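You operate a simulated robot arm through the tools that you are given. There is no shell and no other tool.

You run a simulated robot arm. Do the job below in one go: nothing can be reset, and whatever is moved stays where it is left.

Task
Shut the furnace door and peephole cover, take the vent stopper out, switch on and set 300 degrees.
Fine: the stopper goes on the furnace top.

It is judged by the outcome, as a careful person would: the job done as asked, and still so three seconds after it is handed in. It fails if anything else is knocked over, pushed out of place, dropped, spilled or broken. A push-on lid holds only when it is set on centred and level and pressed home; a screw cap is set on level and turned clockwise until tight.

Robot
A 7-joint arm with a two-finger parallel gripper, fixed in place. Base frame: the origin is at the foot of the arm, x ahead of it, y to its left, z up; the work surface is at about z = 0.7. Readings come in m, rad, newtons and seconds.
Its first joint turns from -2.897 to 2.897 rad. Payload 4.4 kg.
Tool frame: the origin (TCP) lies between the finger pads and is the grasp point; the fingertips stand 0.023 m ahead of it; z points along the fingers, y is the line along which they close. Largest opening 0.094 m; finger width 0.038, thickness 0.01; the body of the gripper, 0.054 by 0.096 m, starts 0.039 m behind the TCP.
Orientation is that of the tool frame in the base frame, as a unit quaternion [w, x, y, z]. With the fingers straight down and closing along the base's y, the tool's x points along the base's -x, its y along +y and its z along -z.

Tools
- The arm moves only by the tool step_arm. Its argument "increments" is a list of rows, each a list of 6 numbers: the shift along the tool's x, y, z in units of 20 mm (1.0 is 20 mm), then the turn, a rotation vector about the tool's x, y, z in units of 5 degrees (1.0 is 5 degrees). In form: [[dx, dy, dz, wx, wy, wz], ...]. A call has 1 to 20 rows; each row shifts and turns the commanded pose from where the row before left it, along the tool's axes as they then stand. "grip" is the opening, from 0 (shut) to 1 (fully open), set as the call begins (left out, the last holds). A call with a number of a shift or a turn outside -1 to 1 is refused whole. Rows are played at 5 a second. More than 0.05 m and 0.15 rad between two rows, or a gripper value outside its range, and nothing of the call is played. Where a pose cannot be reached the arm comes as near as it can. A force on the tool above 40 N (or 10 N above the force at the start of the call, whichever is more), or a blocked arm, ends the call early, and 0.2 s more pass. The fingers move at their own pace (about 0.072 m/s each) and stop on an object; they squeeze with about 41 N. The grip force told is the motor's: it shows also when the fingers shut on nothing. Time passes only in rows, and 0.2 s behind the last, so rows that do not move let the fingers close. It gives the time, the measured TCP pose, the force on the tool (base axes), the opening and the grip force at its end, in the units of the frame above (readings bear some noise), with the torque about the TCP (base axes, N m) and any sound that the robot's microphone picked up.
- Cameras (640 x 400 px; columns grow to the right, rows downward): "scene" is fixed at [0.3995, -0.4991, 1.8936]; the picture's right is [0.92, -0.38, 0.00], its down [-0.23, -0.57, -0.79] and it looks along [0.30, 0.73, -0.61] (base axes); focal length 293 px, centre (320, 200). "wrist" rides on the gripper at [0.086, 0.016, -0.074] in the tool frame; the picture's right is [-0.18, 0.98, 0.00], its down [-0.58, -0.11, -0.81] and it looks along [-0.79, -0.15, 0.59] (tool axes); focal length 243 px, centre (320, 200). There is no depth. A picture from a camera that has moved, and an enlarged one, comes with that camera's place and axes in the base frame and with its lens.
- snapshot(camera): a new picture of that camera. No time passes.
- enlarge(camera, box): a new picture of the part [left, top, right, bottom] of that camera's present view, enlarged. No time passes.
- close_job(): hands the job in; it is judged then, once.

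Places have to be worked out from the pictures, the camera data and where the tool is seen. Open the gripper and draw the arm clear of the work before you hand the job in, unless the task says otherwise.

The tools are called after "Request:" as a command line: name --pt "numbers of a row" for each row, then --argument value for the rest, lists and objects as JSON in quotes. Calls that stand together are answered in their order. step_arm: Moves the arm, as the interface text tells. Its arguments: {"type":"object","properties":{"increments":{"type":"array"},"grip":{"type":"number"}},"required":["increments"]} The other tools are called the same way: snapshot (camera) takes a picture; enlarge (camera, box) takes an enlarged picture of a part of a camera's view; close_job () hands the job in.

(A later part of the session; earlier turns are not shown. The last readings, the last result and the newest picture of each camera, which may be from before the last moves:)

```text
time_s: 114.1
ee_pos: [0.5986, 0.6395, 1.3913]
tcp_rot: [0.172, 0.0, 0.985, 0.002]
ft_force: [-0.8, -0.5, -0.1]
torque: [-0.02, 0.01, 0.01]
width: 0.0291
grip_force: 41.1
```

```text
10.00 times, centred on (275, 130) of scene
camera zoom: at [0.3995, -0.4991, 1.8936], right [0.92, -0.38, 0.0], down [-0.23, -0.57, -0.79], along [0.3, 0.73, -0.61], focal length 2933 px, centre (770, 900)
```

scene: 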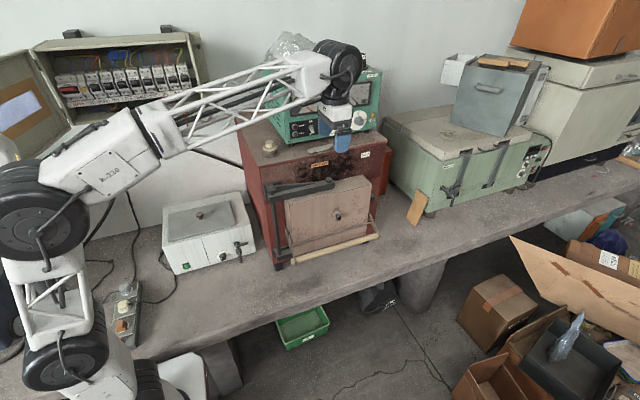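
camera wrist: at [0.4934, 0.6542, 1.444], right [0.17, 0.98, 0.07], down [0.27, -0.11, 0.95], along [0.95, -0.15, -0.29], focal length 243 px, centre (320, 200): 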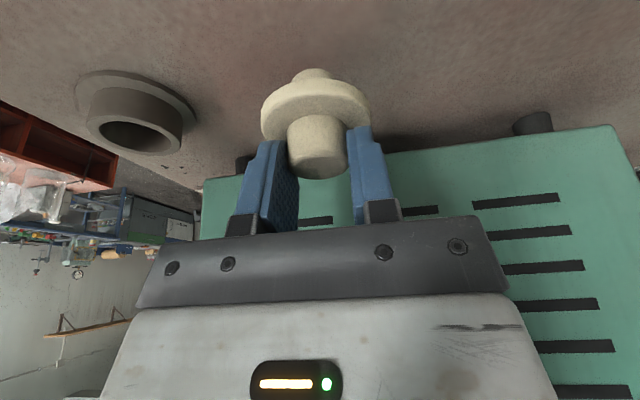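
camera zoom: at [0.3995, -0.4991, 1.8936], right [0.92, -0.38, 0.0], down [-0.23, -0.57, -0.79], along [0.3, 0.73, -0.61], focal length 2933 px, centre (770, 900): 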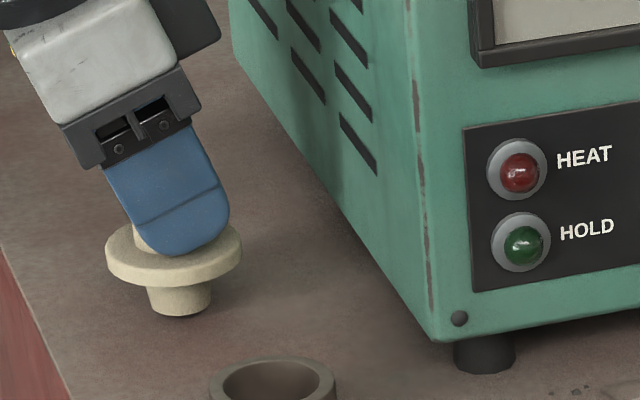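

The plug bottom is just above the surface. I'll creep down and watch for contact force.

Request:
step_arm --pt "0.0257 0 0.0705 0 0 0" --pt "0.0257 0 0.0705 0 0 0"

Request:
step_arm --pt "0.0257 0 0.0705 0 0 0" --pt "0 0 0 0 0 0"

Request:
enlarge --camera "scene" --box '[250, 110, 300, 150]'

```text
time_s: 114.7
ee_pos: [0.5993, 0.6389, 1.3888]
tcp_rot: [0.171, 0.0, 0.985, 0.002]
ft_force: [-0.1, 0.2, -1.2]
torque: [-0.02, 0.01, 0.02]
width: 0.0291
grip_force: 40.6
```

```text
time_s: 115.3
ee_pos: [0.5986, 0.6382, 1.3865]
tcp_rot: [0.172, 0.001, 0.985, 0.002]
ft_force: [-0.1, -0.2, 0.1]
torque: [-0.06, 0.0, 0.02]
width: 0.029
grip_force: 41.0
```

```text
10.00 times, centred on (275, 130) of scene
camera zoom: at [0.3995, -0.4991, 1.8936], right [0.92, -0.38, 0.0], down [-0.23, -0.57, -0.79], along [0.3, 0.73, -0.61], focal length 2933 px, centre (770, 900)
```

zoom: 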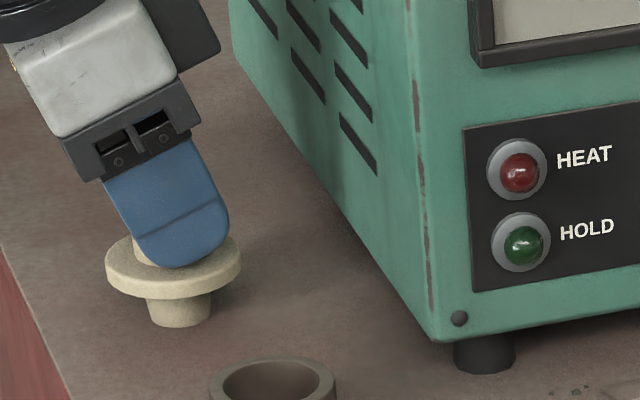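

Request:
step_arm --pt "0.0257 0 0.0705 0 0 0" --pt "0 0 0 0 0 0"

Request:
step_arm --pt "0.0257 0 0.0705 0 0 0" --pt "0 0 0 0 0 0"

Request:
enlarge --camera "scene" --box '[250, 110, 300, 150]'

```text
time_s: 115.9
ee_pos: [0.5981, 0.6384, 1.3858]
tcp_rot: [0.171, 0.001, 0.985, 0.002]
ft_force: [0.7, 1.0, 6.7]
torque: [-0.04, 0.02, 0.03]
width: 0.0291
grip_force: 41.3
```

```text
time_s: 116.5
ee_pos: [0.599, 0.6396, 1.3866]
tcp_rot: [0.172, 0.0, 0.985, 0.002]
ft_force: [3.5, 4.5, 23.2]
torque: [0.22, -0.12, 0.0]
width: 0.0292
grip_force: 41.1
```

```text
10.00 times, centred on (275, 130) of scene
camera zoom: at [0.3995, -0.4991, 1.8936], right [0.92, -0.38, 0.0], down [-0.23, -0.57, -0.79], along [0.3, 0.73, -0.61], focal length 2933 px, centre (770, 900)
```

zoom: 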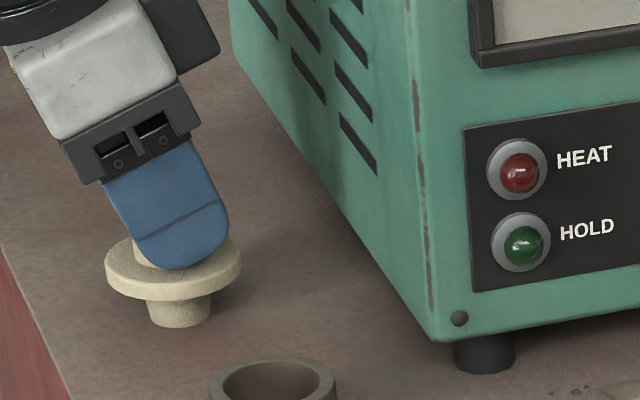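

The stopper is down (23 N contact). I'll ease off a millimetre, then open the fingers.

Request:
step_arm --pt "-0.02 0 -0.055 0 0 0" --pt "0 0 0 0 0 0"

Request:
step_arm --pt "0 0 0 0 0 0" --pt "0 0 0 0 0 0" --pt "0 0 0 0 0 0" --grip 0.75

Request:
enlarge --camera "scene" --box '[250, 110, 300, 150]'

Request:
snapshot --camera "wrist"

```text
time_s: 117.1
ee_pos: [0.5973, 0.6389, 1.3855]
tcp_rot: [0.172, 0.0, 0.985, 0.002]
ft_force: [-5.1, 0.4, 23.5]
torque: [-0.06, 0.33, -0.03]
width: 0.029
grip_force: 40.8
```

```text
time_s: 117.9
ee_pos: [0.5984, 0.6385, 1.3834]
tcp_rot: [0.171, 0.001, 0.985, 0.001]
ft_force: [-0.4, 0.4, -0.3]
torque: [0.01, 0.0, 0.0]
width: 0.0707
grip_force: 0.0
```

```text
10.00 times, centred on (275, 130) of scene
camera zoom: at [0.3995, -0.4991, 1.8936], right [0.92, -0.38, 0.0], down [-0.23, -0.57, -0.79], along [0.3, 0.73, -0.61], focal length 2933 px, centre (770, 900)
```

zoom: 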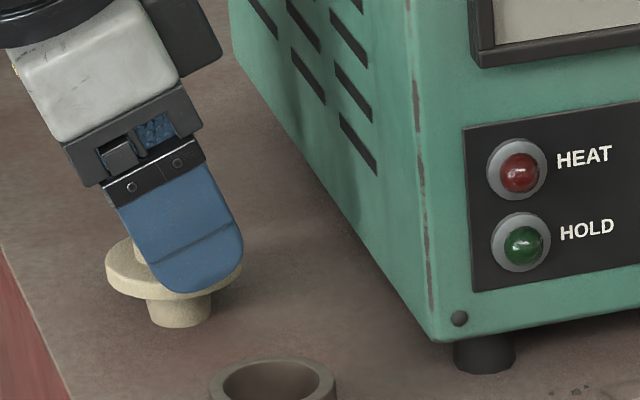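

```text
taken
camera wrist: at [0.4928, 0.6542, 1.4248], right [0.17, 0.98, 0.06], down [0.28, -0.11, 0.95], along [0.95, -0.15, -0.29], focal length 243 px, centre (320, 200)
```

wrist: 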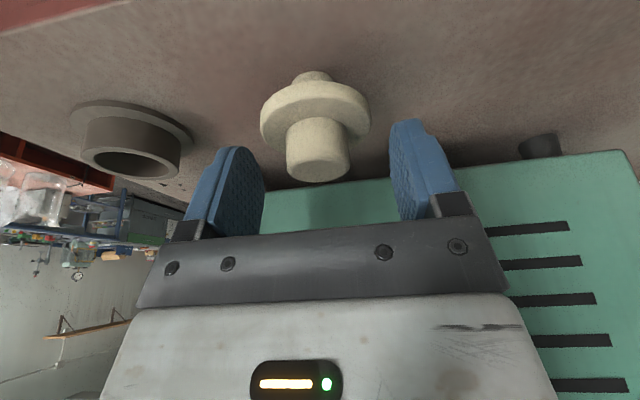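

The stopper stands upright on its own. I'll withdraw upward along the tool axis.

Request:
step_arm --pt "0 0 -0.4 0 0 0" --pt "0 0 -0.6 0 0 0" --pt "0 0 -0.8 0 0 0" --pt "0 0 -0.9 0 0 0" --pt "0 0 -0.9 0 0 0" --pt "0 0 -0.9 0 0 0" --pt "0 0 -0.9 0 0 0" --pt "0 0 -0.9 0 0 0" --pt "0 0 -0.9 0 0 0"

Request:
enlarge --camera "scene" --box '[230, 80, 310, 170]'

Request:
snapshot --camera "scene"

```text
time_s: 119.9
ee_pos: [0.5487, 0.6391, 1.5215]
tcp_rot: [0.171, 0.001, 0.985, 0.001]
ft_force: [0.4, 1.1, 0.3]
torque: [0.02, 0.0, 0.01]
width: 0.0704
grip_force: 0.2
```

```text
4.44 times, centred on (270, 125) of scene
camera zoom: at [0.3995, -0.4991, 1.8936], right [0.92, -0.38, 0.0], down [-0.23, -0.57, -0.79], along [0.3, 0.73, -0.61], focal length 1304 px, centre (542, 533)
```

zoom: 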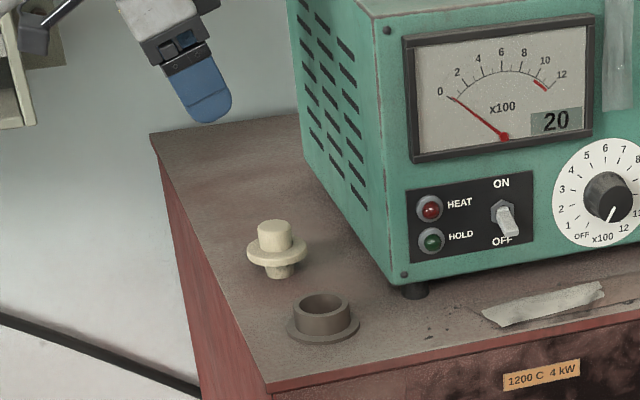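

```text
taken
```

scene: 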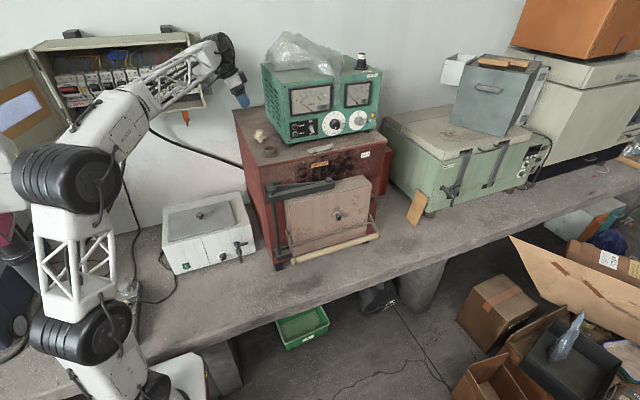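

The stopper rests on the furnace top beside the open vent. Next is the panel: I'll move back in front of the furnace and reorient the tool toward it.

Request:
step_arm --pt "0 -1 -0.2 0 0 0" --pt "0 -1 -0.2 0 0 0" --pt "0 -1 -0.2 0 0 0" --pt "0 -1 0 0 0 0" --pt "0 -1 0 0 0 0" --pt "0 -1 0 0 0 0" --pt "0 -1 0 0 0 0" --pt "0 -1 0 0 0 0" --pt "0 -1 0 0 0 0" --pt "0 -1 0 0 0 0" --pt "0 -1 0 0 0 0" --pt "0 -1 0 0 0 0" --pt "0 -1 0 0 0 0" --pt "0 -1 0 0 0 0" --pt "0 -1 0 0 0 0" --pt "0 -1 0 0 0 0" --pt "0 -1 0 0 0 0" --pt "0 -1 0 0 0 0" --pt "0 -1 0 0 0 0" --pt "0 -1 0 0 0 0"

Request:
step_arm --pt "0 0 0 0 1 0" --pt "0 0 0 0 1 0" --pt "0 0 0 0 1 0" --pt "0 0 0 0 1 0" --pt "0 0 0 0 0 1" --pt "0 0 0 0 0 1" --pt "0 0 0 0 0 1" --pt "0 0 0 0 0 1" --pt "0 0 0 0 0 1" --pt "0 0 0 0 0 1" --pt "0 0 0 0 0 1" --pt "0 0 0 0 0 1" --pt "0 0 0 0 0 1"

Request:
step_arm --pt "0 0 0 0 0 1" --pt "0 0 0 0 0 1" --pt "0 0 0 0 0 1" --pt "0 0 0 0 0 1" --pt "0 0 0 0 0 1" --pt "0 0 0 0 0 1" --pt "0 0 0 0 0 1" --pt "0 0 0 0 0 1" --pt "0 0 0 0 0 1"

Request:
snapshot --camera "scene"

```text
time_s: 124.1
ee_pos: [0.5454, 0.2379, 1.5312]
tcp_rot: [0.171, -0.001, 0.985, 0.002]
ft_force: [-0.4, -0.8, 0.5]
torque: [0.0, -0.02, 0.01]
width: 0.0704
grip_force: 0.1
```

```text
time_s: 126.9
ee_pos: [0.5466, 0.2387, 1.5311]
tcp_rot: [-0.002, 0.384, 0.923, 0.0]
ft_force: [0.8, 0.4, 0.5]
torque: [0.01, 0.0, 0.0]
width: 0.0704
grip_force: 0.1
```

```text
time_s: 128.9
ee_pos: [0.5466, 0.239, 1.5315]
tcp_rot: [-0.003, 0.708, 0.706, -0.001]
ft_force: [-0.1, -0.2, -0.7]
torque: [-0.01, -0.01, 0.02]
width: 0.0704
grip_force: 0.0
```

```text
taken
```

scene: 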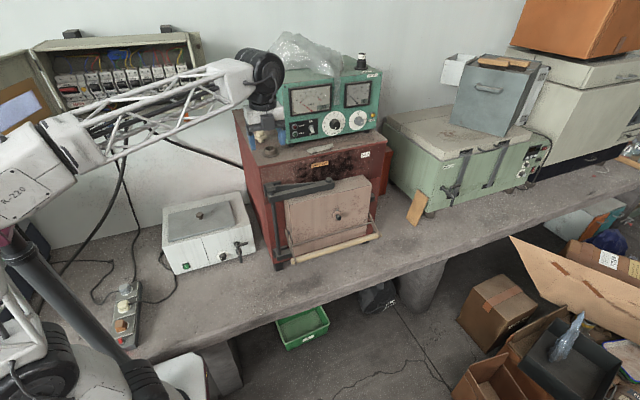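

Yaw is set. Now I'll pitch the tool so the fingers point at the panel with the camera above them.

Request:
step_arm --pt "0 0 0 0 1 0" --pt "0 0 0 0 1 0" --pt "0 0 0 0 1 0" --pt "0 0 0 0 1 0" --pt "0 0 0 0 1 0" --pt "0 0 0 0 1 0" --pt "0 0 0 0 1 0" --pt "0 0 0 0 1 0" --pt "0 0 0 0 1 0"

Request:
step_arm --pt "0 0 0 0 1 0" --pt "0 0 0 0 1 0" --pt "0 0 0 0 1 0" --pt "0 0 0 0 1 0" --pt "0 0 0 0 1 0" --pt "0 0 0 0 1 0" --pt "0 0 0 0 1 0" --pt "0 0 0 0 1 0" --pt "0 0 0 0 1 0"

Request:
snapshot --camera "scene"

Request:
snapshot --camera "wrist"

```text
time_s: 130.9
ee_pos: [0.5461, 0.2395, 1.5316]
tcp_rot: [-0.273, 0.654, 0.652, 0.27]
ft_force: [0.0, -0.5, -0.2]
torque: [0.01, 0.01, 0.02]
width: 0.0705
grip_force: 0.2
```

```text
time_s: 132.9
ee_pos: [0.5466, 0.2397, 1.5309]
tcp_rot: [0.502, -0.5, -0.497, -0.5]
ft_force: [-0.1, -0.5, 0.1]
torque: [0.01, -0.01, 0.02]
width: 0.0706
grip_force: 0.0
```

```text
taken
```

scene: 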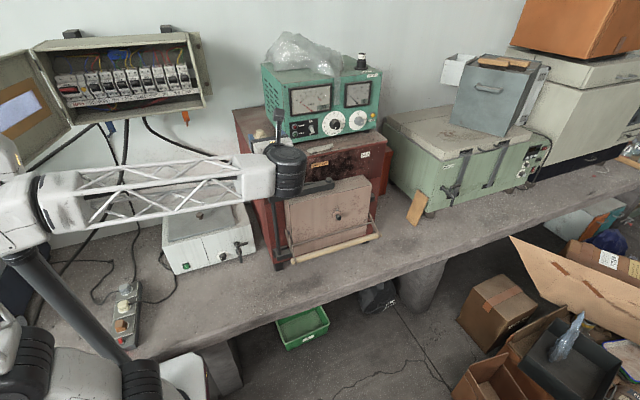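

```text
taken
camera wrist: at [0.5627, 0.1633, 1.6163], right [0.98, 0.0, -0.19], down [-0.11, -0.8, -0.58], along [-0.15, 0.6, -0.79], focal length 243 px, centre (320, 200)
```

wrist: 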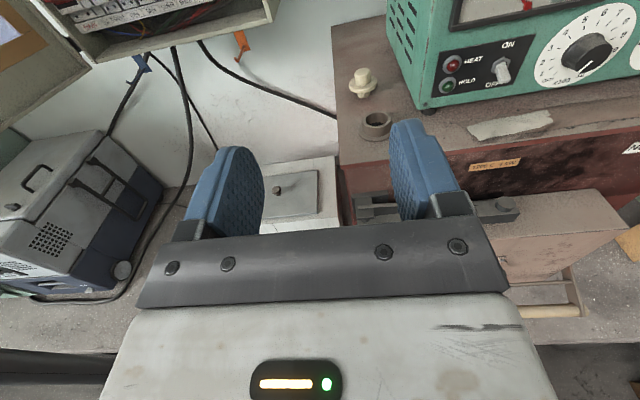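

The tool now points at the panel. I'll move over in front of the toggle for a close look.

Request:
step_arm --pt "-0.2 1 0.25 0 0 0" --pt "-0.2 1 0.25 0 0 0" --pt "-0.2 1 0.25 0 0 0" --pt "-0.2 1 0.25 0 0 0" --pt "-0.2 1 0.25 0 0 0" --pt "-0.2 1 0.25 0 0 0" --pt "-0.2 1 0.25 0 0 0" --pt "-0.2 1 0.25 0 0 0" --pt "-0.2 1 0.25 0 0 0" --pt "-0.2 1 0.25 0 0 0" --pt "-0.2 1 0.25 0 0 0" --pt "-0.2 1 0.25 0 0 0" --grip 0.5

Request:
snapshot --camera "wrist"

Request:
enlarge --camera "wrist" --box '[230, 0, 430, 130]'

```text
time_s: 135.5
ee_pos: [0.7854, 0.2994, 1.4839]
tcp_rot: [0.501, -0.5, -0.499, -0.5]
ft_force: [-1.1, 0.5, 0.2]
torque: [-0.03, -0.03, -0.03]
width: 0.0469
grip_force: 0.1
```

```text
taken
camera wrist: at [0.8028, 0.2235, 1.5691], right [0.98, 0.0, -0.19], down [-0.11, -0.8, -0.58], along [-0.15, 0.59, -0.79], focal length 243 px, centre (320, 200)
```

wrist: 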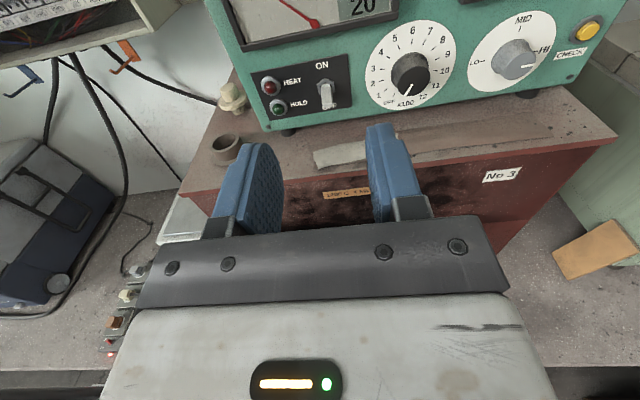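

```text
3.08 times, centred on (330, 65) of wrist
camera zoom: at [0.8028, 0.2235, 1.5691], right [0.98, 0.0, -0.19], down [-0.11, -0.8, -0.58], along [-0.15, 0.59, -0.79], focal length 746 px, centre (289, 615)
```

zoom: 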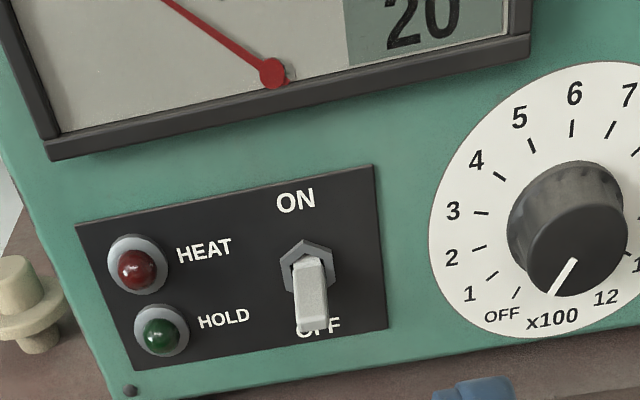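

Triangulation gives the panel face at y≈0.515, the toggle tip at (0.781, 0.497, 1.402), and the dial axis at x=0.880, z=1.414 with its knob front at y≈0.49. I'll move up to the toggle with the fingers part open.

Request:
step_arm --pt "-0.564 -0.031 0.9 0 0 0" --pt "-0.564 -0.031 0.9 0 0 0" --pt "-0.564 -0.031 0.9 0 0 0" --pt "-0.564 -0.031 0.9 0 0 0" --pt "-0.564 -0.031 0.9 0 0 0" --pt "-0.564 -0.031 0.9 0 0 0" --pt "-0.564 -0.031 0.9 0 0 0" --grip 0.4

Request:
snapshot --camera "wrist"

Request:
enlarge --camera "wrist" --box '[240, 60, 420, 220]'

Request:
enlarge --camera "scene" --box '[260, 80, 380, 180]'

```text
time_s: 137.1
ee_pos: [0.7803, 0.4246, 1.4032]
tcp_rot: [0.501, -0.501, -0.498, -0.5]
ft_force: [0.9, 0.1, 0.3]
torque: [-0.03, 0.03, -0.03]
width: 0.0378
grip_force: 0.0
```

```text
taken
camera wrist: at [0.7972, 0.3498, 1.4886], right [0.98, 0.0, -0.19], down [-0.11, -0.8, -0.58], along [-0.15, 0.59, -0.79], focal length 243 px, centre (320, 200)
```

wrist: 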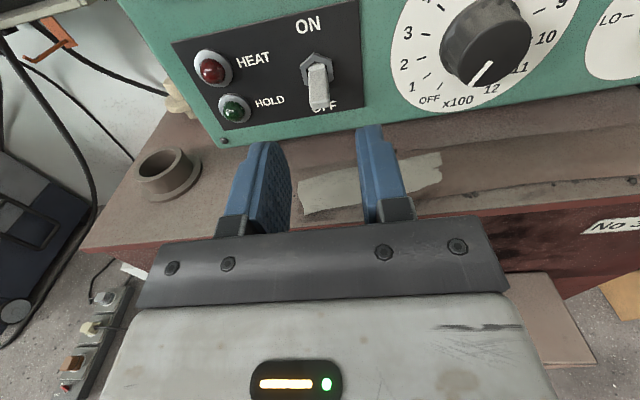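

```text
2.50 times, centred on (330, 140) of wrist
camera zoom: at [0.7972, 0.3498, 1.4886], right [0.98, 0.0, -0.19], down [-0.11, -0.8, -0.58], along [-0.15, 0.59, -0.79], focal length 606 px, centre (295, 350)
```

zoom: 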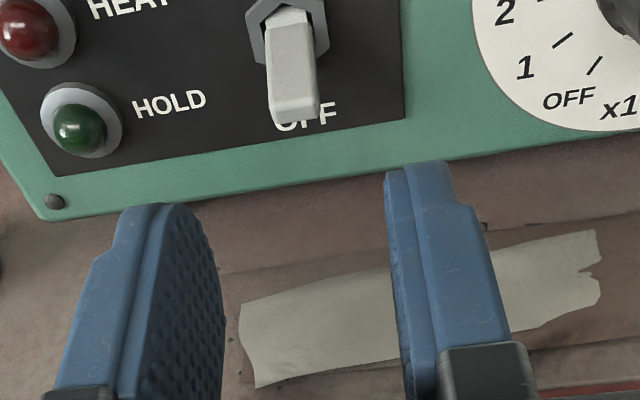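

```text
4.00 times, centred on (320, 130) of scene
camera zoom: at [0.3995, -0.4991, 1.8936], right [0.92, -0.38, 0.0], down [-0.23, -0.57, -0.79], along [0.3, 0.73, -0.61], focal length 1173 px, centre (320, 480)
```

zoom: 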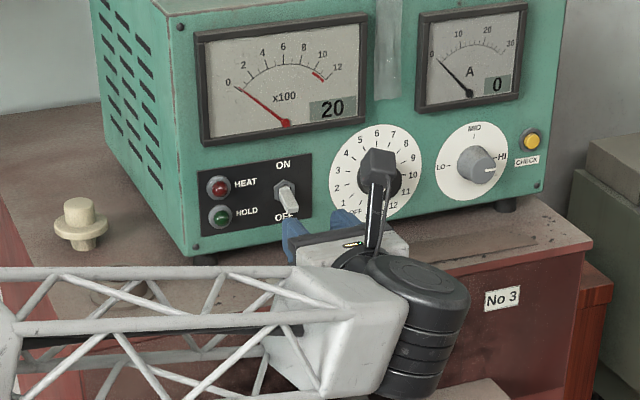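

The lever tip is centred between the fingers. I'll narrow the opening and slide forward until the pads flank the lever.

Request:
step_arm --pt "0 0 0 0 0 0" --pt "0 0 0.6 0 0 0" --pt "0 0 0.6 0 0 0" --pt "0 0 0.6 0 0 0" --pt "0 0 0.6 0 0 0" --pt "0 0 0.6 0 0 0" --grip 0.3

Request:
enlarge --camera "wrist" --box '[240, 80, 420, 240]'

```text
time_s: 138.5
ee_pos: [0.7803, 0.4856, 1.4038]
tcp_rot: [0.501, -0.501, -0.498, -0.5]
ft_force: [-0.3, 0.5, -0.5]
torque: [0.02, 0.03, 0.01]
width: 0.0284
grip_force: 0.0
```

```text
2.50 times, centred on (330, 160) of wrist
camera zoom: at [0.7978, 0.41, 1.489], right [0.98, 0.0, -0.19], down [-0.11, -0.8, -0.58], along [-0.15, 0.59, -0.79], focal length 606 px, centre (295, 300)
```

zoom: 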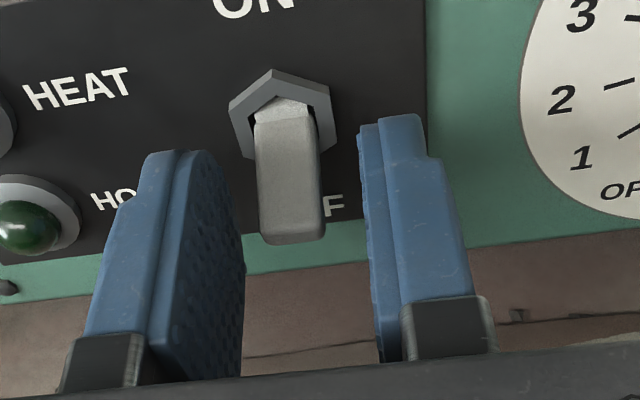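

The lever is centred between the pads. Gripping it.

Request:
step_arm --pt "0 0 0 0 0 0" --pt "0 0 0 0 0 0" --pt "0 0 0 0 0 0" --grip 0.0

```text
time_s: 139.3
ee_pos: [0.7791, 0.4856, 1.4032]
tcp_rot: [0.502, -0.5, -0.498, -0.5]
ft_force: [-32.6, -5.6, -7.8]
torque: [-0.24, -0.04, 0.54]
width: 0.0128
grip_force: 45.2
```

Gripped, with a side load of about 30 N; I'll shift 1 mm to relieve it and then raise the lever.

Request:
step_arm --pt "0 -0.03 0 0 0 0" --pt "0 -0.03 0 0 0 0"

```text
time_s: 139.9
ee_pos: [0.7814, 0.4852, 1.4028]
tcp_rot: [0.502, -0.5, -0.498, -0.5]
ft_force: [-1.0, 16.7, 0.8]
torque: [-0.13, -0.37, 0.5]
width: 0.0123
grip_force: 45.1
```

Request:
step_arm --pt "0.2 0 -0.1 0 0 0" --pt "0.2 0 -0.08 0 0 0" --pt "0.2 0 -0.05 0 0 0" --pt "0.2 0 0 0 0 0" --pt "0.2 0 0 0 0 0"

Request:
enlarge --camera "wrist" --box '[240, 80, 420, 240]'

Request:
enlarge --camera "scene" --box '[280, 90, 380, 160]'

```text
time_s: 140.5
ee_pos: [0.7814, 0.4826, 1.4064]
tcp_rot: [-0.502, 0.502, 0.498, 0.497]
ft_force: [8.4, 15.8, 1.6]
torque: [0.04, -0.4, 0.24]
width: 0.0127
grip_force: 45.0
stopped in row 3: the force on the tool passed its limit at 58 N (the readings are from after the stop); the commanded pose is now the measured one
```

```text
2.50 times, centred on (330, 160) of wrist
camera zoom: at [0.7975, 0.4075, 1.4919], right [0.98, 0.0, -0.19], down [-0.11, -0.81, -0.58], along [-0.16, 0.59, -0.79], focal length 606 px, centre (295, 300)
```

zoom: 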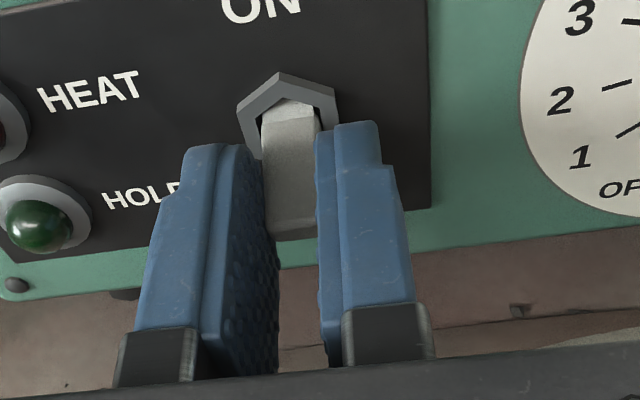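

```text
5.71 times, centred on (330, 125) of scene
camera zoom: at [0.3995, -0.4991, 1.8936], right [0.92, -0.38, 0.0], down [-0.23, -0.57, -0.79], along [0.3, 0.73, -0.61], focal length 1676 px, centre (263, 629)
```

zoom: 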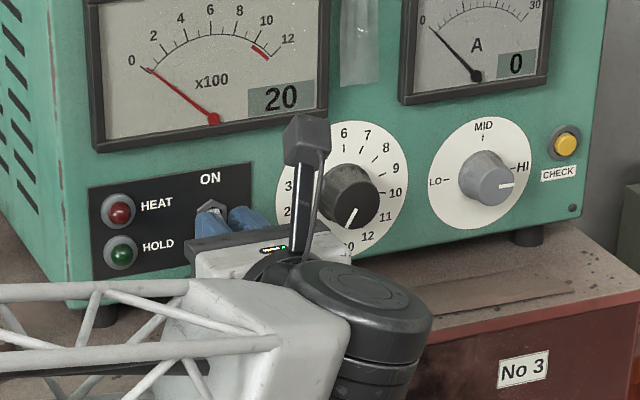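

Pinching over-constrains the lever (58 N stop, lever barely moved). I'll let go, back off, and push it up from underneath with closed fingers instead.

Request:
step_arm --pt "0 0 0 0 0 0" --pt "0 0 0 0 0 0" --pt "0 0 -0.6 0 0 0" --pt "0 0 -0.8 0 0 0" --pt "0 0 -0.8 0 0 0" --grip 0.4

Request:
enlarge --camera "wrist" --box '[240, 60, 420, 220]'

```text
time_s: 141.7
ee_pos: [0.7801, 0.4377, 1.4063]
tcp_rot: [-0.502, 0.503, 0.497, 0.498]
ft_force: [-0.3, -0.1, -0.7]
torque: [0.01, 0.02, 0.02]
width: 0.0375
grip_force: 0.1
```

```text
2.50 times, centred on (330, 140) of wrist
camera zoom: at [0.797, 0.363, 1.4915], right [0.98, 0.0, -0.19], down [-0.11, -0.81, -0.58], along [-0.16, 0.59, -0.79], focal length 606 px, centre (295, 350)
```

zoom: 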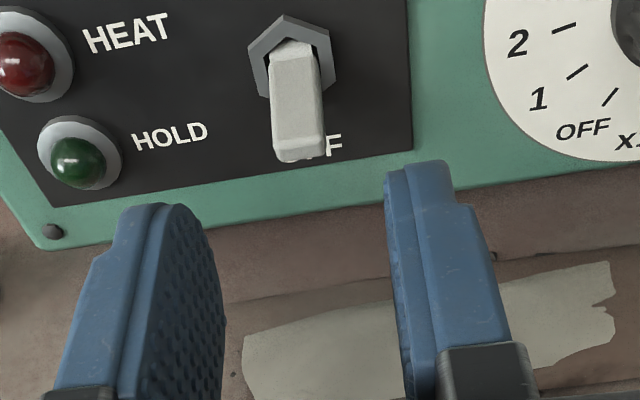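

Request:
step_arm --pt "-0.605 0 0 0 0 0" --pt "-0.605 0 0 0 0 0" --pt "-0.605 0.02 0 0 0 0" --pt "0 0.02 0.566 0 0 0" --pt "0 0 0.566 0 0 0" --pt "0 0 0.566 0 0 0" --pt "0 0 0.566 0 0 0" --grip 0.0

Request:
enlarge --camera "wrist" --box '[240, 60, 420, 220]'

Request:
enlarge --camera "scene" --box '[280, 90, 380, 160]'

```text
time_s: 143.3
ee_pos: [0.7803, 0.4826, 1.3696]
tcp_rot: [0.503, -0.502, -0.498, -0.498]
ft_force: [-0.5, 0.4, -0.8]
torque: [0.01, -0.01, -0.01]
width: 0.0001
grip_force: 40.4
```

```text
2.50 times, centred on (330, 140) of wrist
camera zoom: at [0.7977, 0.4079, 1.4559], right [0.98, 0.0, -0.19], down [-0.11, -0.81, -0.58], along [-0.16, 0.59, -0.79], focal length 606 px, centre (295, 350)
```

zoom: 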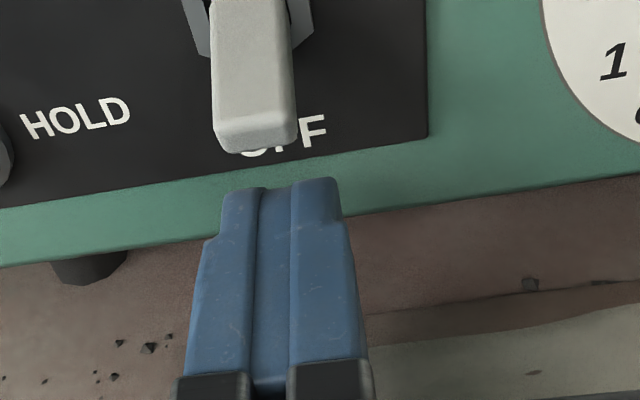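

```text
5.71 times, centred on (330, 125) of scene
camera zoom: at [0.3995, -0.4991, 1.8936], right [0.92, -0.38, 0.0], down [-0.23, -0.57, -0.79], along [0.3, 0.73, -0.61], focal length 1676 px, centre (263, 629)
```

zoom: 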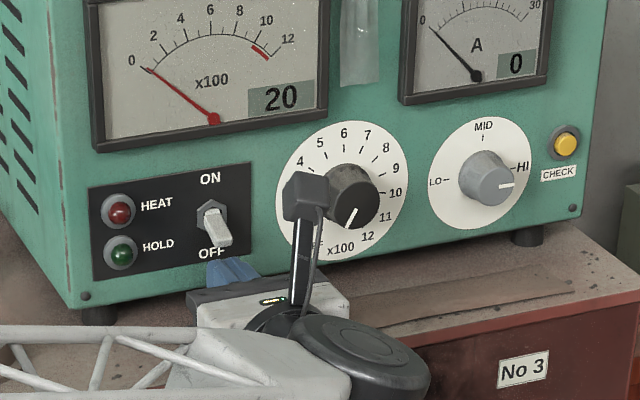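

The closed fingertips are right under the lever. Pushing up now.

Request:
step_arm --pt "0.2 0 0 0 0 0" --pt "0.2 0 0 0 0 0" --pt "0.2 0 0 0 0 0" --pt "0.2 0 0 0 0 0" --pt "0.2 0 0 0 0 0"

Request:
enlarge --camera "wrist" --box '[240, 60, 420, 220]'

```text
time_s: 144.5
ee_pos: [0.7802, 0.4855, 1.3909]
tcp_rot: [0.503, -0.503, -0.498, -0.497]
ft_force: [-0.1, 0.0, -0.6]
torque: [-0.02, 0.02, -0.03]
width: 0.0
grip_force: 41.1
```

```text
2.50 times, centred on (330, 140) of wrist
camera zoom: at [0.7978, 0.4088, 1.4759], right [0.98, 0.0, -0.19], down [-0.11, -0.81, -0.58], along [-0.16, 0.59, -0.79], focal length 606 px, centre (295, 350)
```

zoom: 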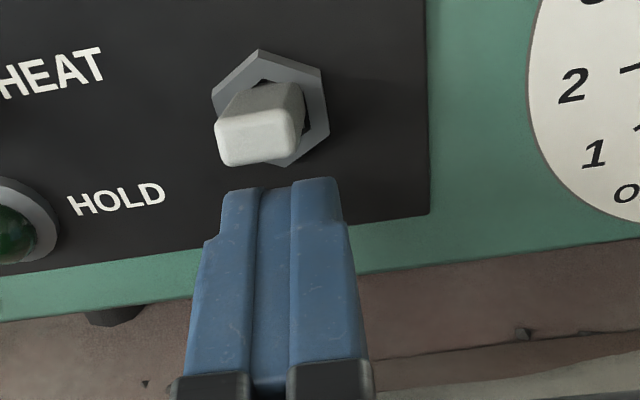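

The lever has come up. Checking from the scene camera whether it went all the way over to ON.

Request:
enlarge --camera "scene" --box '[295, 100, 345, 150]'

```text
8.00 times, centred on (320, 125) of scene
camera zoom: at [0.3995, -0.4991, 1.8936], right [0.92, -0.38, 0.0], down [-0.23, -0.57, -0.79], along [0.3, 0.73, -0.61], focal length 2346 px, centre (320, 800)
```

zoom: 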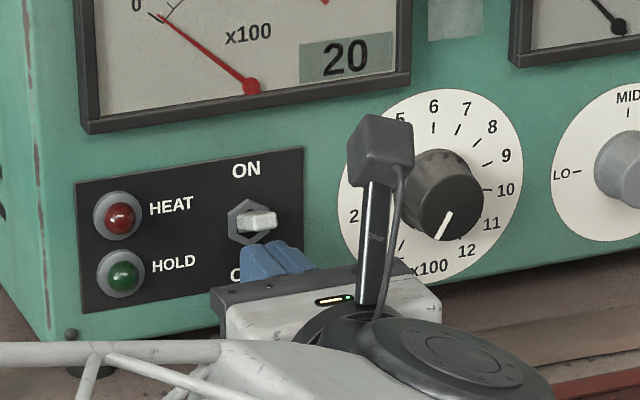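

The lever is only a little past horizontal. I'll keep pushing upward.

Request:
step_arm --pt "0.2 0 0 0 0 0" --pt "0.2 0 0 0 0 0" --pt "0.2 0 0 0 0 0" --pt "0.2 0 0 0 0 0" --pt "0.2 0 0 0 0 0"

Request:
enlarge --camera "wrist" --box '[240, 60, 420, 220]'

Request:
enlarge --camera "scene" --box '[295, 100, 345, 150]'

```text
time_s: 145.2
ee_pos: [0.7818, 0.4837, 1.3936]
tcp_rot: [-0.503, 0.504, 0.498, 0.495]
ft_force: [0.7, -0.8, -2.3]
torque: [-0.03, -0.01, -0.01]
width: 0.0001
grip_force: 41.3
stopped in row 3: the force on the tool passed its limit at 46 N (the readings are from after the stop); the commanded pose is now the measured one
```

```text
2.50 times, centred on (330, 140) of wrist
camera zoom: at [0.7994, 0.4094, 1.4787], right [0.98, 0.0, -0.2], down [-0.12, -0.81, -0.58], along [-0.16, 0.59, -0.79], focal length 606 px, centre (295, 350)
```

zoom: 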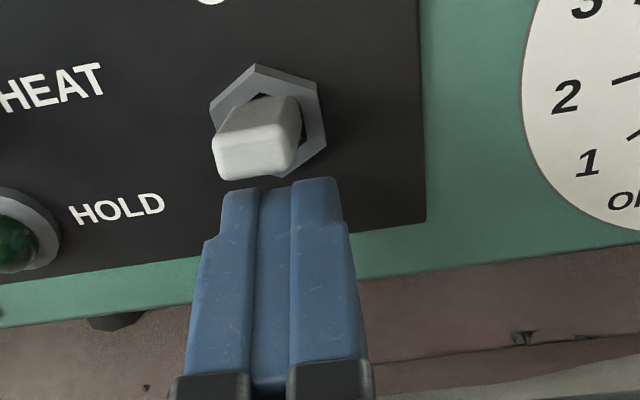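

```text
8.00 times, centred on (320, 125) of scene
camera zoom: at [0.3995, -0.4991, 1.8936], right [0.92, -0.38, 0.0], down [-0.23, -0.57, -0.79], along [0.3, 0.73, -0.61], focal length 2346 px, centre (320, 800)
```

zoom: 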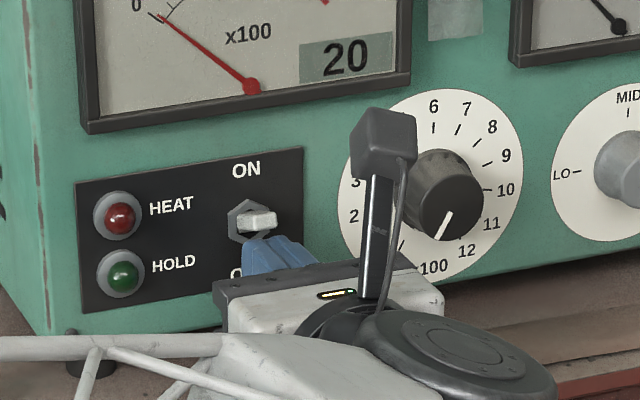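

The lever tip has gone from z≈1.402 to 1.420, symmetric about its pivot, and it now meets a hard stop, so it is at ON. I'll drop slightly, back away and confirm it stays.

Request:
step_arm --pt "-0.2 0 0 0 0 0" --pt "-0.1 0 -0.5 0 0 0" --pt "0 0 -0.8 0 0 0" --pt "0 0 -0.8 0 0 0" --pt "0 0 -0.8 0 0 0"

Request:
enlarge --camera "wrist" --box '[240, 40, 420, 200]'

Request:
enlarge --camera "scene" --box '[285, 90, 385, 160]'

```text
time_s: 146.4
ee_pos: [0.7814, 0.4258, 1.3869]
tcp_rot: [-0.503, 0.504, 0.499, 0.495]
ft_force: [0.4, -0.2, -0.1]
torque: [-0.01, -0.02, 0.0]
width: 0.0002
grip_force: 41.2
```

```text
2.50 times, centred on (330, 120) of wrist
camera zoom: at [0.7991, 0.3514, 1.4725], right [0.98, 0.0, -0.2], down [-0.12, -0.81, -0.58], along [-0.16, 0.59, -0.79], focal length 606 px, centre (295, 400)
```

zoom: 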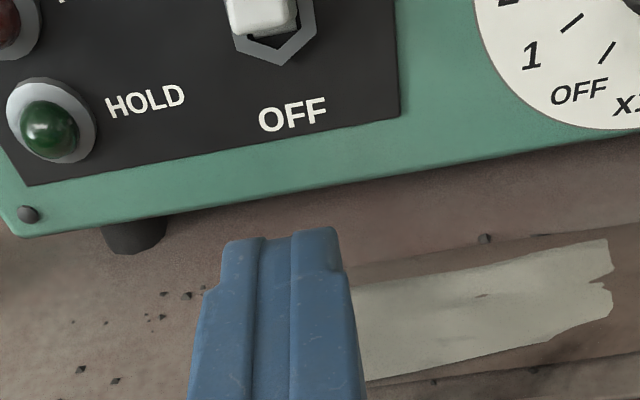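

```text
5.71 times, centred on (335, 125) of scene
camera zoom: at [0.3995, -0.4991, 1.8936], right [0.92, -0.38, 0.0], down [-0.23, -0.57, -0.79], along [0.3, 0.73, -0.61], focal length 1676 px, centre (234, 629)
```

zoom: 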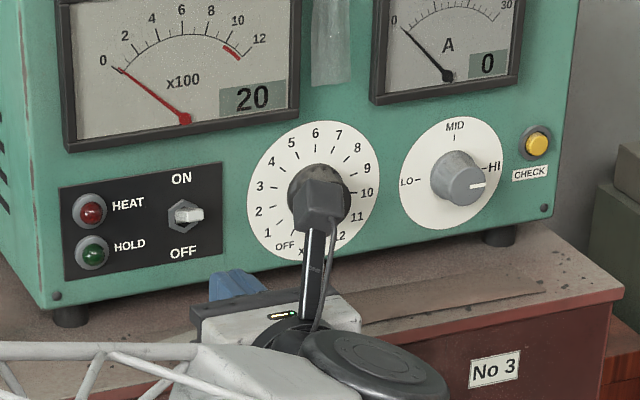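

The switch stays at ON. Next is the dial: I'll move in front of it, open the fingers and pre-roll the wrist 40° anticlockwise so there's room to turn 75° clockwise.

Request:
step_arm --pt "0.27 0.98 -0.26 0 0 0" --pt "0.27 0.98 -0.26 0 0 0" --pt "0.27 0.98 -0.26 0 0 0" --pt "0.27 0.98 -0.26 0 0 0" --pt "0.27 0.98 -0.26 0 0 0" --pt "0 0 0 0 0 -1" --pt "0 0 0 0 0 -1" --pt "0 0 0 0 0 -1" --pt "0 0 0 0 0 -1" --pt "0 0 0 0 0 -1" --pt "0 0 0 0 0 -1" --pt "0 0 0 0 0 -1" --pt "0 0 0 0 0 -1" --grip 0.6

Request:
snapshot --camera "wrist"

Request:
enlarge --camera "scene" --box '[285, 90, 385, 160]'

```text
time_s: 149.2
ee_pos: [0.879, 0.4004, 1.4132]
tcp_rot: [-0.303, 0.303, 0.64, 0.637]
ft_force: [0.3, -0.6, 0.9]
torque: [0.01, -0.01, -0.01]
width: 0.0563
grip_force: 0.1
```

```text
taken
camera wrist: at [0.8378, 0.3255, 1.4898], right [0.88, 0.0, 0.48], down [0.28, -0.81, -0.52], along [0.39, 0.59, -0.71], focal length 243 px, centre (320, 200)
```

wrist: 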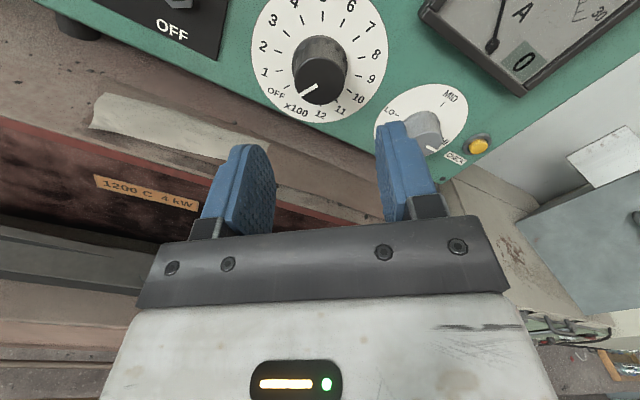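

```text
5.71 times, centred on (335, 125) of scene
camera zoom: at [0.3995, -0.4991, 1.8936], right [0.92, -0.38, 0.0], down [-0.23, -0.57, -0.79], along [0.3, 0.73, -0.61], focal length 1676 px, centre (234, 629)
```

zoom: 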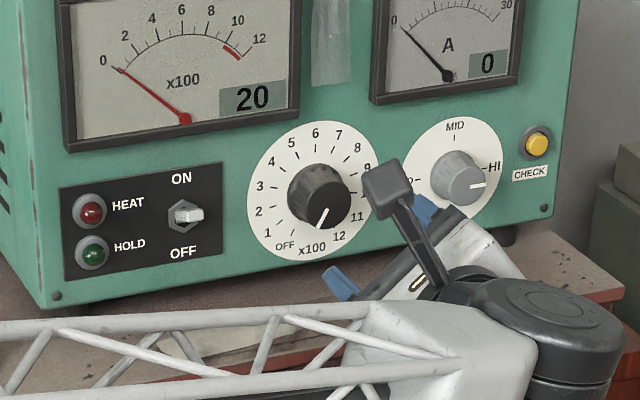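

The knob axis checks at (0.880, 1.413) and I'm lined up on it. Sliding in.

Request:
step_arm --pt "0 0.02 0.85 0 0 0" --pt "0 0.02 0.85 0 0 0" --pt "0 0 0.85 0 0 0" --pt "0 0 0.85 0 0 0" --pt "0 0 0.8 0 0 0"

Request:
snapshot --camera "wrist"

Request:
enlarge --camera "wrist" --box '[230, 100, 410, 240]'

Request:
enlarge --camera "scene" --box '[310, 95, 370, 145]'

```text
time_s: 150.4
ee_pos: [0.8813, 0.4838, 1.4121]
tcp_rot: [-0.304, 0.303, 0.641, 0.636]
ft_force: [-0.4, -0.1, 0.1]
torque: [-0.01, -0.03, 0.0]
width: 0.0564
grip_force: 0.1
```

```text
taken
camera wrist: at [0.8393, 0.4083, 1.4887], right [0.88, 0.0, 0.48], down [0.28, -0.81, -0.52], along [0.39, 0.59, -0.71], focal length 243 px, centre (320, 200)
```

wrist: 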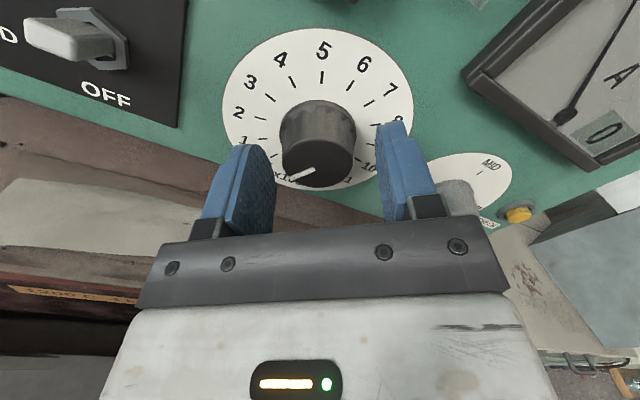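

```text
2.86 times, centred on (320, 170) of wrist
camera zoom: at [0.8393, 0.4083, 1.4887], right [0.88, 0.0, 0.48], down [0.28, -0.81, -0.52], along [0.39, 0.59, -0.71], focal length 693 px, centre (320, 286)
```

zoom: 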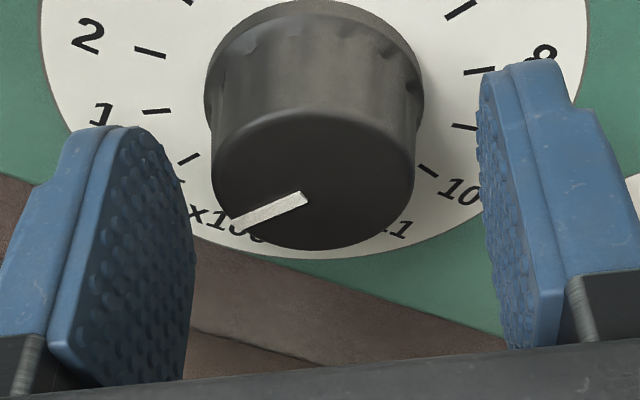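

```text
8.00 times, centred on (340, 120) of scene
camera zoom: at [0.3995, -0.4991, 1.8936], right [0.92, -0.38, 0.0], down [-0.23, -0.57, -0.79], along [0.3, 0.73, -0.61], focal length 2346 px, centre (160, 840)
```

zoom: 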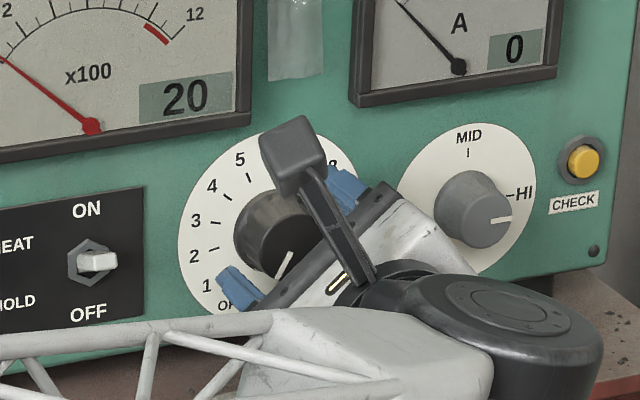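

The knob is between the pads, about 1 mm off toward one finger. I'll correct that and close.

Request:
step_arm --pt "0.04 -0.05 0 0 0 0" --pt "0 0 0 0 0 0" --pt "0 0 0 0 0 0" --pt "0 0 0 0 0 0" --grip 0.0

Request:
enlarge --camera "wrist" --box '[230, 100, 410, 240]'

```text
time_s: 151.4
ee_pos: [0.8801, 0.4844, 1.4117]
tcp_rot: [-0.302, 0.304, 0.64, 0.638]
ft_force: [4.5, -2.1, -6.6]
torque: [-0.16, 0.09, -0.19]
width: 0.036
grip_force: 44.6
```

```text
2.86 times, centred on (320, 170) of wrist
camera zoom: at [0.8381, 0.4088, 1.4884], right [0.88, 0.0, 0.48], down [0.28, -0.81, -0.52], along [0.38, 0.59, -0.71], focal length 693 px, centre (320, 286)
```

zoom: 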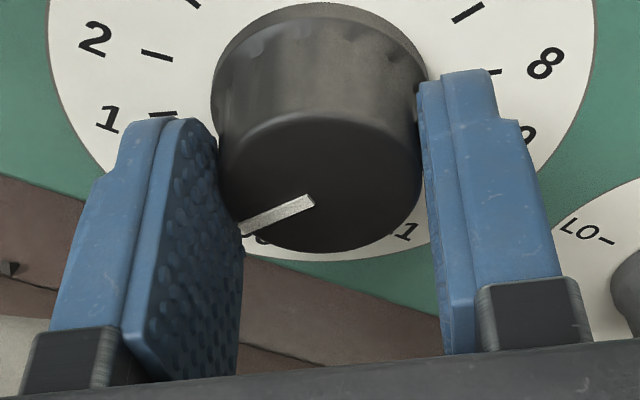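

Well centred: 36 mm grip and low forces. I'll begin turning clockwise, 15° first.

Request:
step_arm --pt "0 0 0 0 0 1" --pt "0 0 0 0 0 1" --pt "0 0 0 0 0 1"

Request:
enlarge --camera "wrist" --box '[230, 80, 410, 240]'

```text
time_s: 152.2
ee_pos: [0.8804, 0.484, 1.4113]
tcp_rot: [-0.384, 0.385, 0.596, 0.591]
ft_force: [8.7, -13.4, -15.8]
torque: [-0.09, -0.02, -0.07]
width: 0.0362
grip_force: 44.8
```

```text
2.50 times, centred on (320, 160) of wrist
camera zoom: at [0.8597, 0.4089, 1.4968], right [0.97, 0.0, 0.23], down [0.14, -0.81, -0.57], along [0.19, 0.59, -0.79], focal length 606 px, centre (320, 300)
```

zoom: 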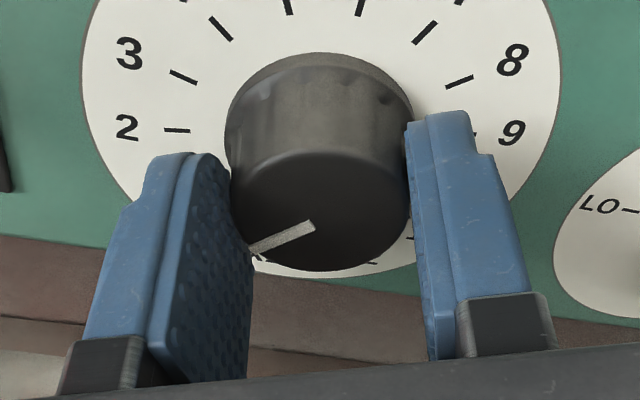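

The knob turns with the gripper. Continuing, with a small correction for the side load.

Request:
step_arm --pt "-0.03 0 -0.025 0 0 1" --pt "0 0 0 0 0 1" --pt "0 0 0 0 0 1" --pt "0 0 0 0 0 1"

Request:
enlarge --camera "wrist" --box '[230, 80, 410, 240]'

```text
time_s: 153.2
ee_pos: [0.8795, 0.4843, 1.4119]
tcp_rot: [-0.48, 0.483, 0.519, 0.517]
ft_force: [14.5, 6.2, -15.9]
torque: [0.04, -0.05, -0.41]
width: 0.0364
grip_force: 44.9
```

```text
2.50 times, centred on (320, 160) of wrist
camera zoom: at [0.8904, 0.4089, 1.4987], right [0.99, 0.0, -0.11], down [-0.07, -0.81, -0.58], along [-0.09, 0.59, -0.8], focal length 606 px, centre (320, 300)
```

zoom: 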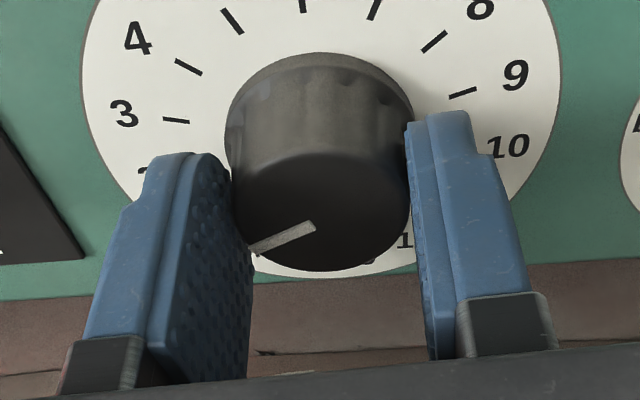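

Request:
step_arm --pt "-0.025 0.025 0 0 0 1" --pt "0 0 0 0 0 1" --pt "0 0 0 0 0 1" --pt "0 0 0 0 0 1"

Request:
enlarge --camera "wrist" --box '[230, 80, 410, 240]'

```text
time_s: 154.2
ee_pos: [0.8803, 0.4835, 1.4115]
tcp_rot: [-0.563, 0.566, 0.427, 0.425]
ft_force: [12.5, 7.5, -15.9]
torque: [-0.59, -0.04, -0.04]
width: 0.0362
grip_force: 44.7
```

```text
2.50 times, centred on (320, 160) of wrist
camera zoom: at [0.9199, 0.4089, 1.4901], right [0.9, 0.0, -0.45], down [-0.26, -0.81, -0.53], along [-0.36, 0.59, -0.72], focal length 606 px, centre (320, 300)
```

zoom: 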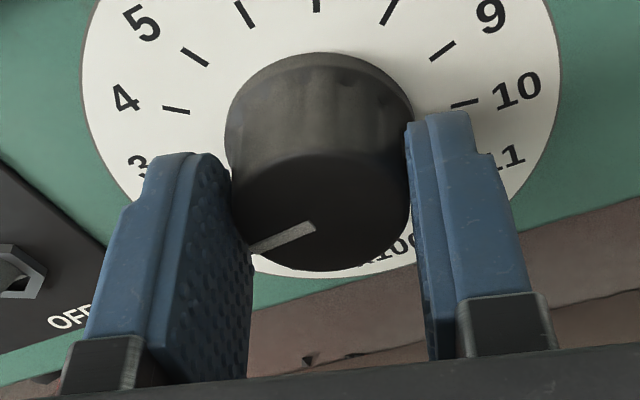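

Request:
step_arm --pt "-0.02 0.026 0 0 0 1" --pt "0 0 0 0 0 1" --pt "0 0 0 0 0 1" --pt "0 0 0 0 0 1"

Request:
enlarge --camera "wrist" --box '[230, 80, 410, 240]'

Request:
enlarge --camera "scene" --box '[310, 95, 370, 145]'

```text
time_s: 155.2
ee_pos: [0.8797, 0.4835, 1.412]
tcp_rot: [-0.628, 0.631, 0.323, 0.321]
ft_force: [27.7, 15.7, -4.0]
torque: [-0.39, -0.01, -0.47]
width: 0.0362
grip_force: 45.2
```

```text
2.50 times, centred on (320, 160) of wrist
camera zoom: at [0.9446, 0.4087, 1.4718], right [0.69, 0.0, -0.72], down [-0.43, -0.81, -0.4], along [-0.58, 0.59, -0.56], focal length 606 px, centre (320, 300)
```

zoom: 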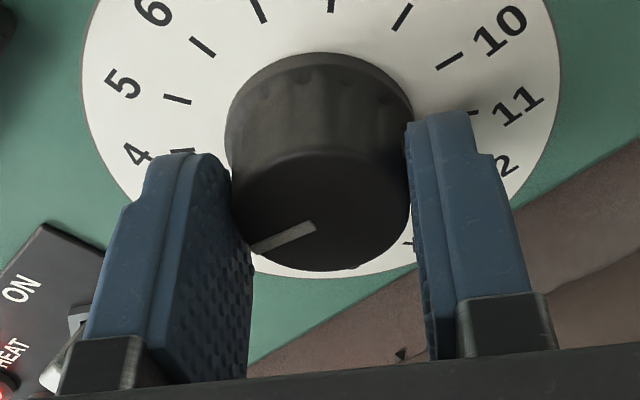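

```text
8.00 times, centred on (340, 120) of scene
camera zoom: at [0.3995, -0.4991, 1.8936], right [0.92, -0.38, 0.0], down [-0.23, -0.57, -0.79], along [0.3, 0.73, -0.61], focal length 2346 px, centre (160, 840)
```

zoom: 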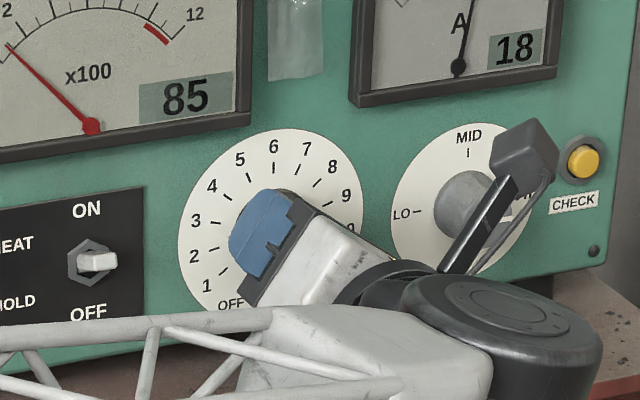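

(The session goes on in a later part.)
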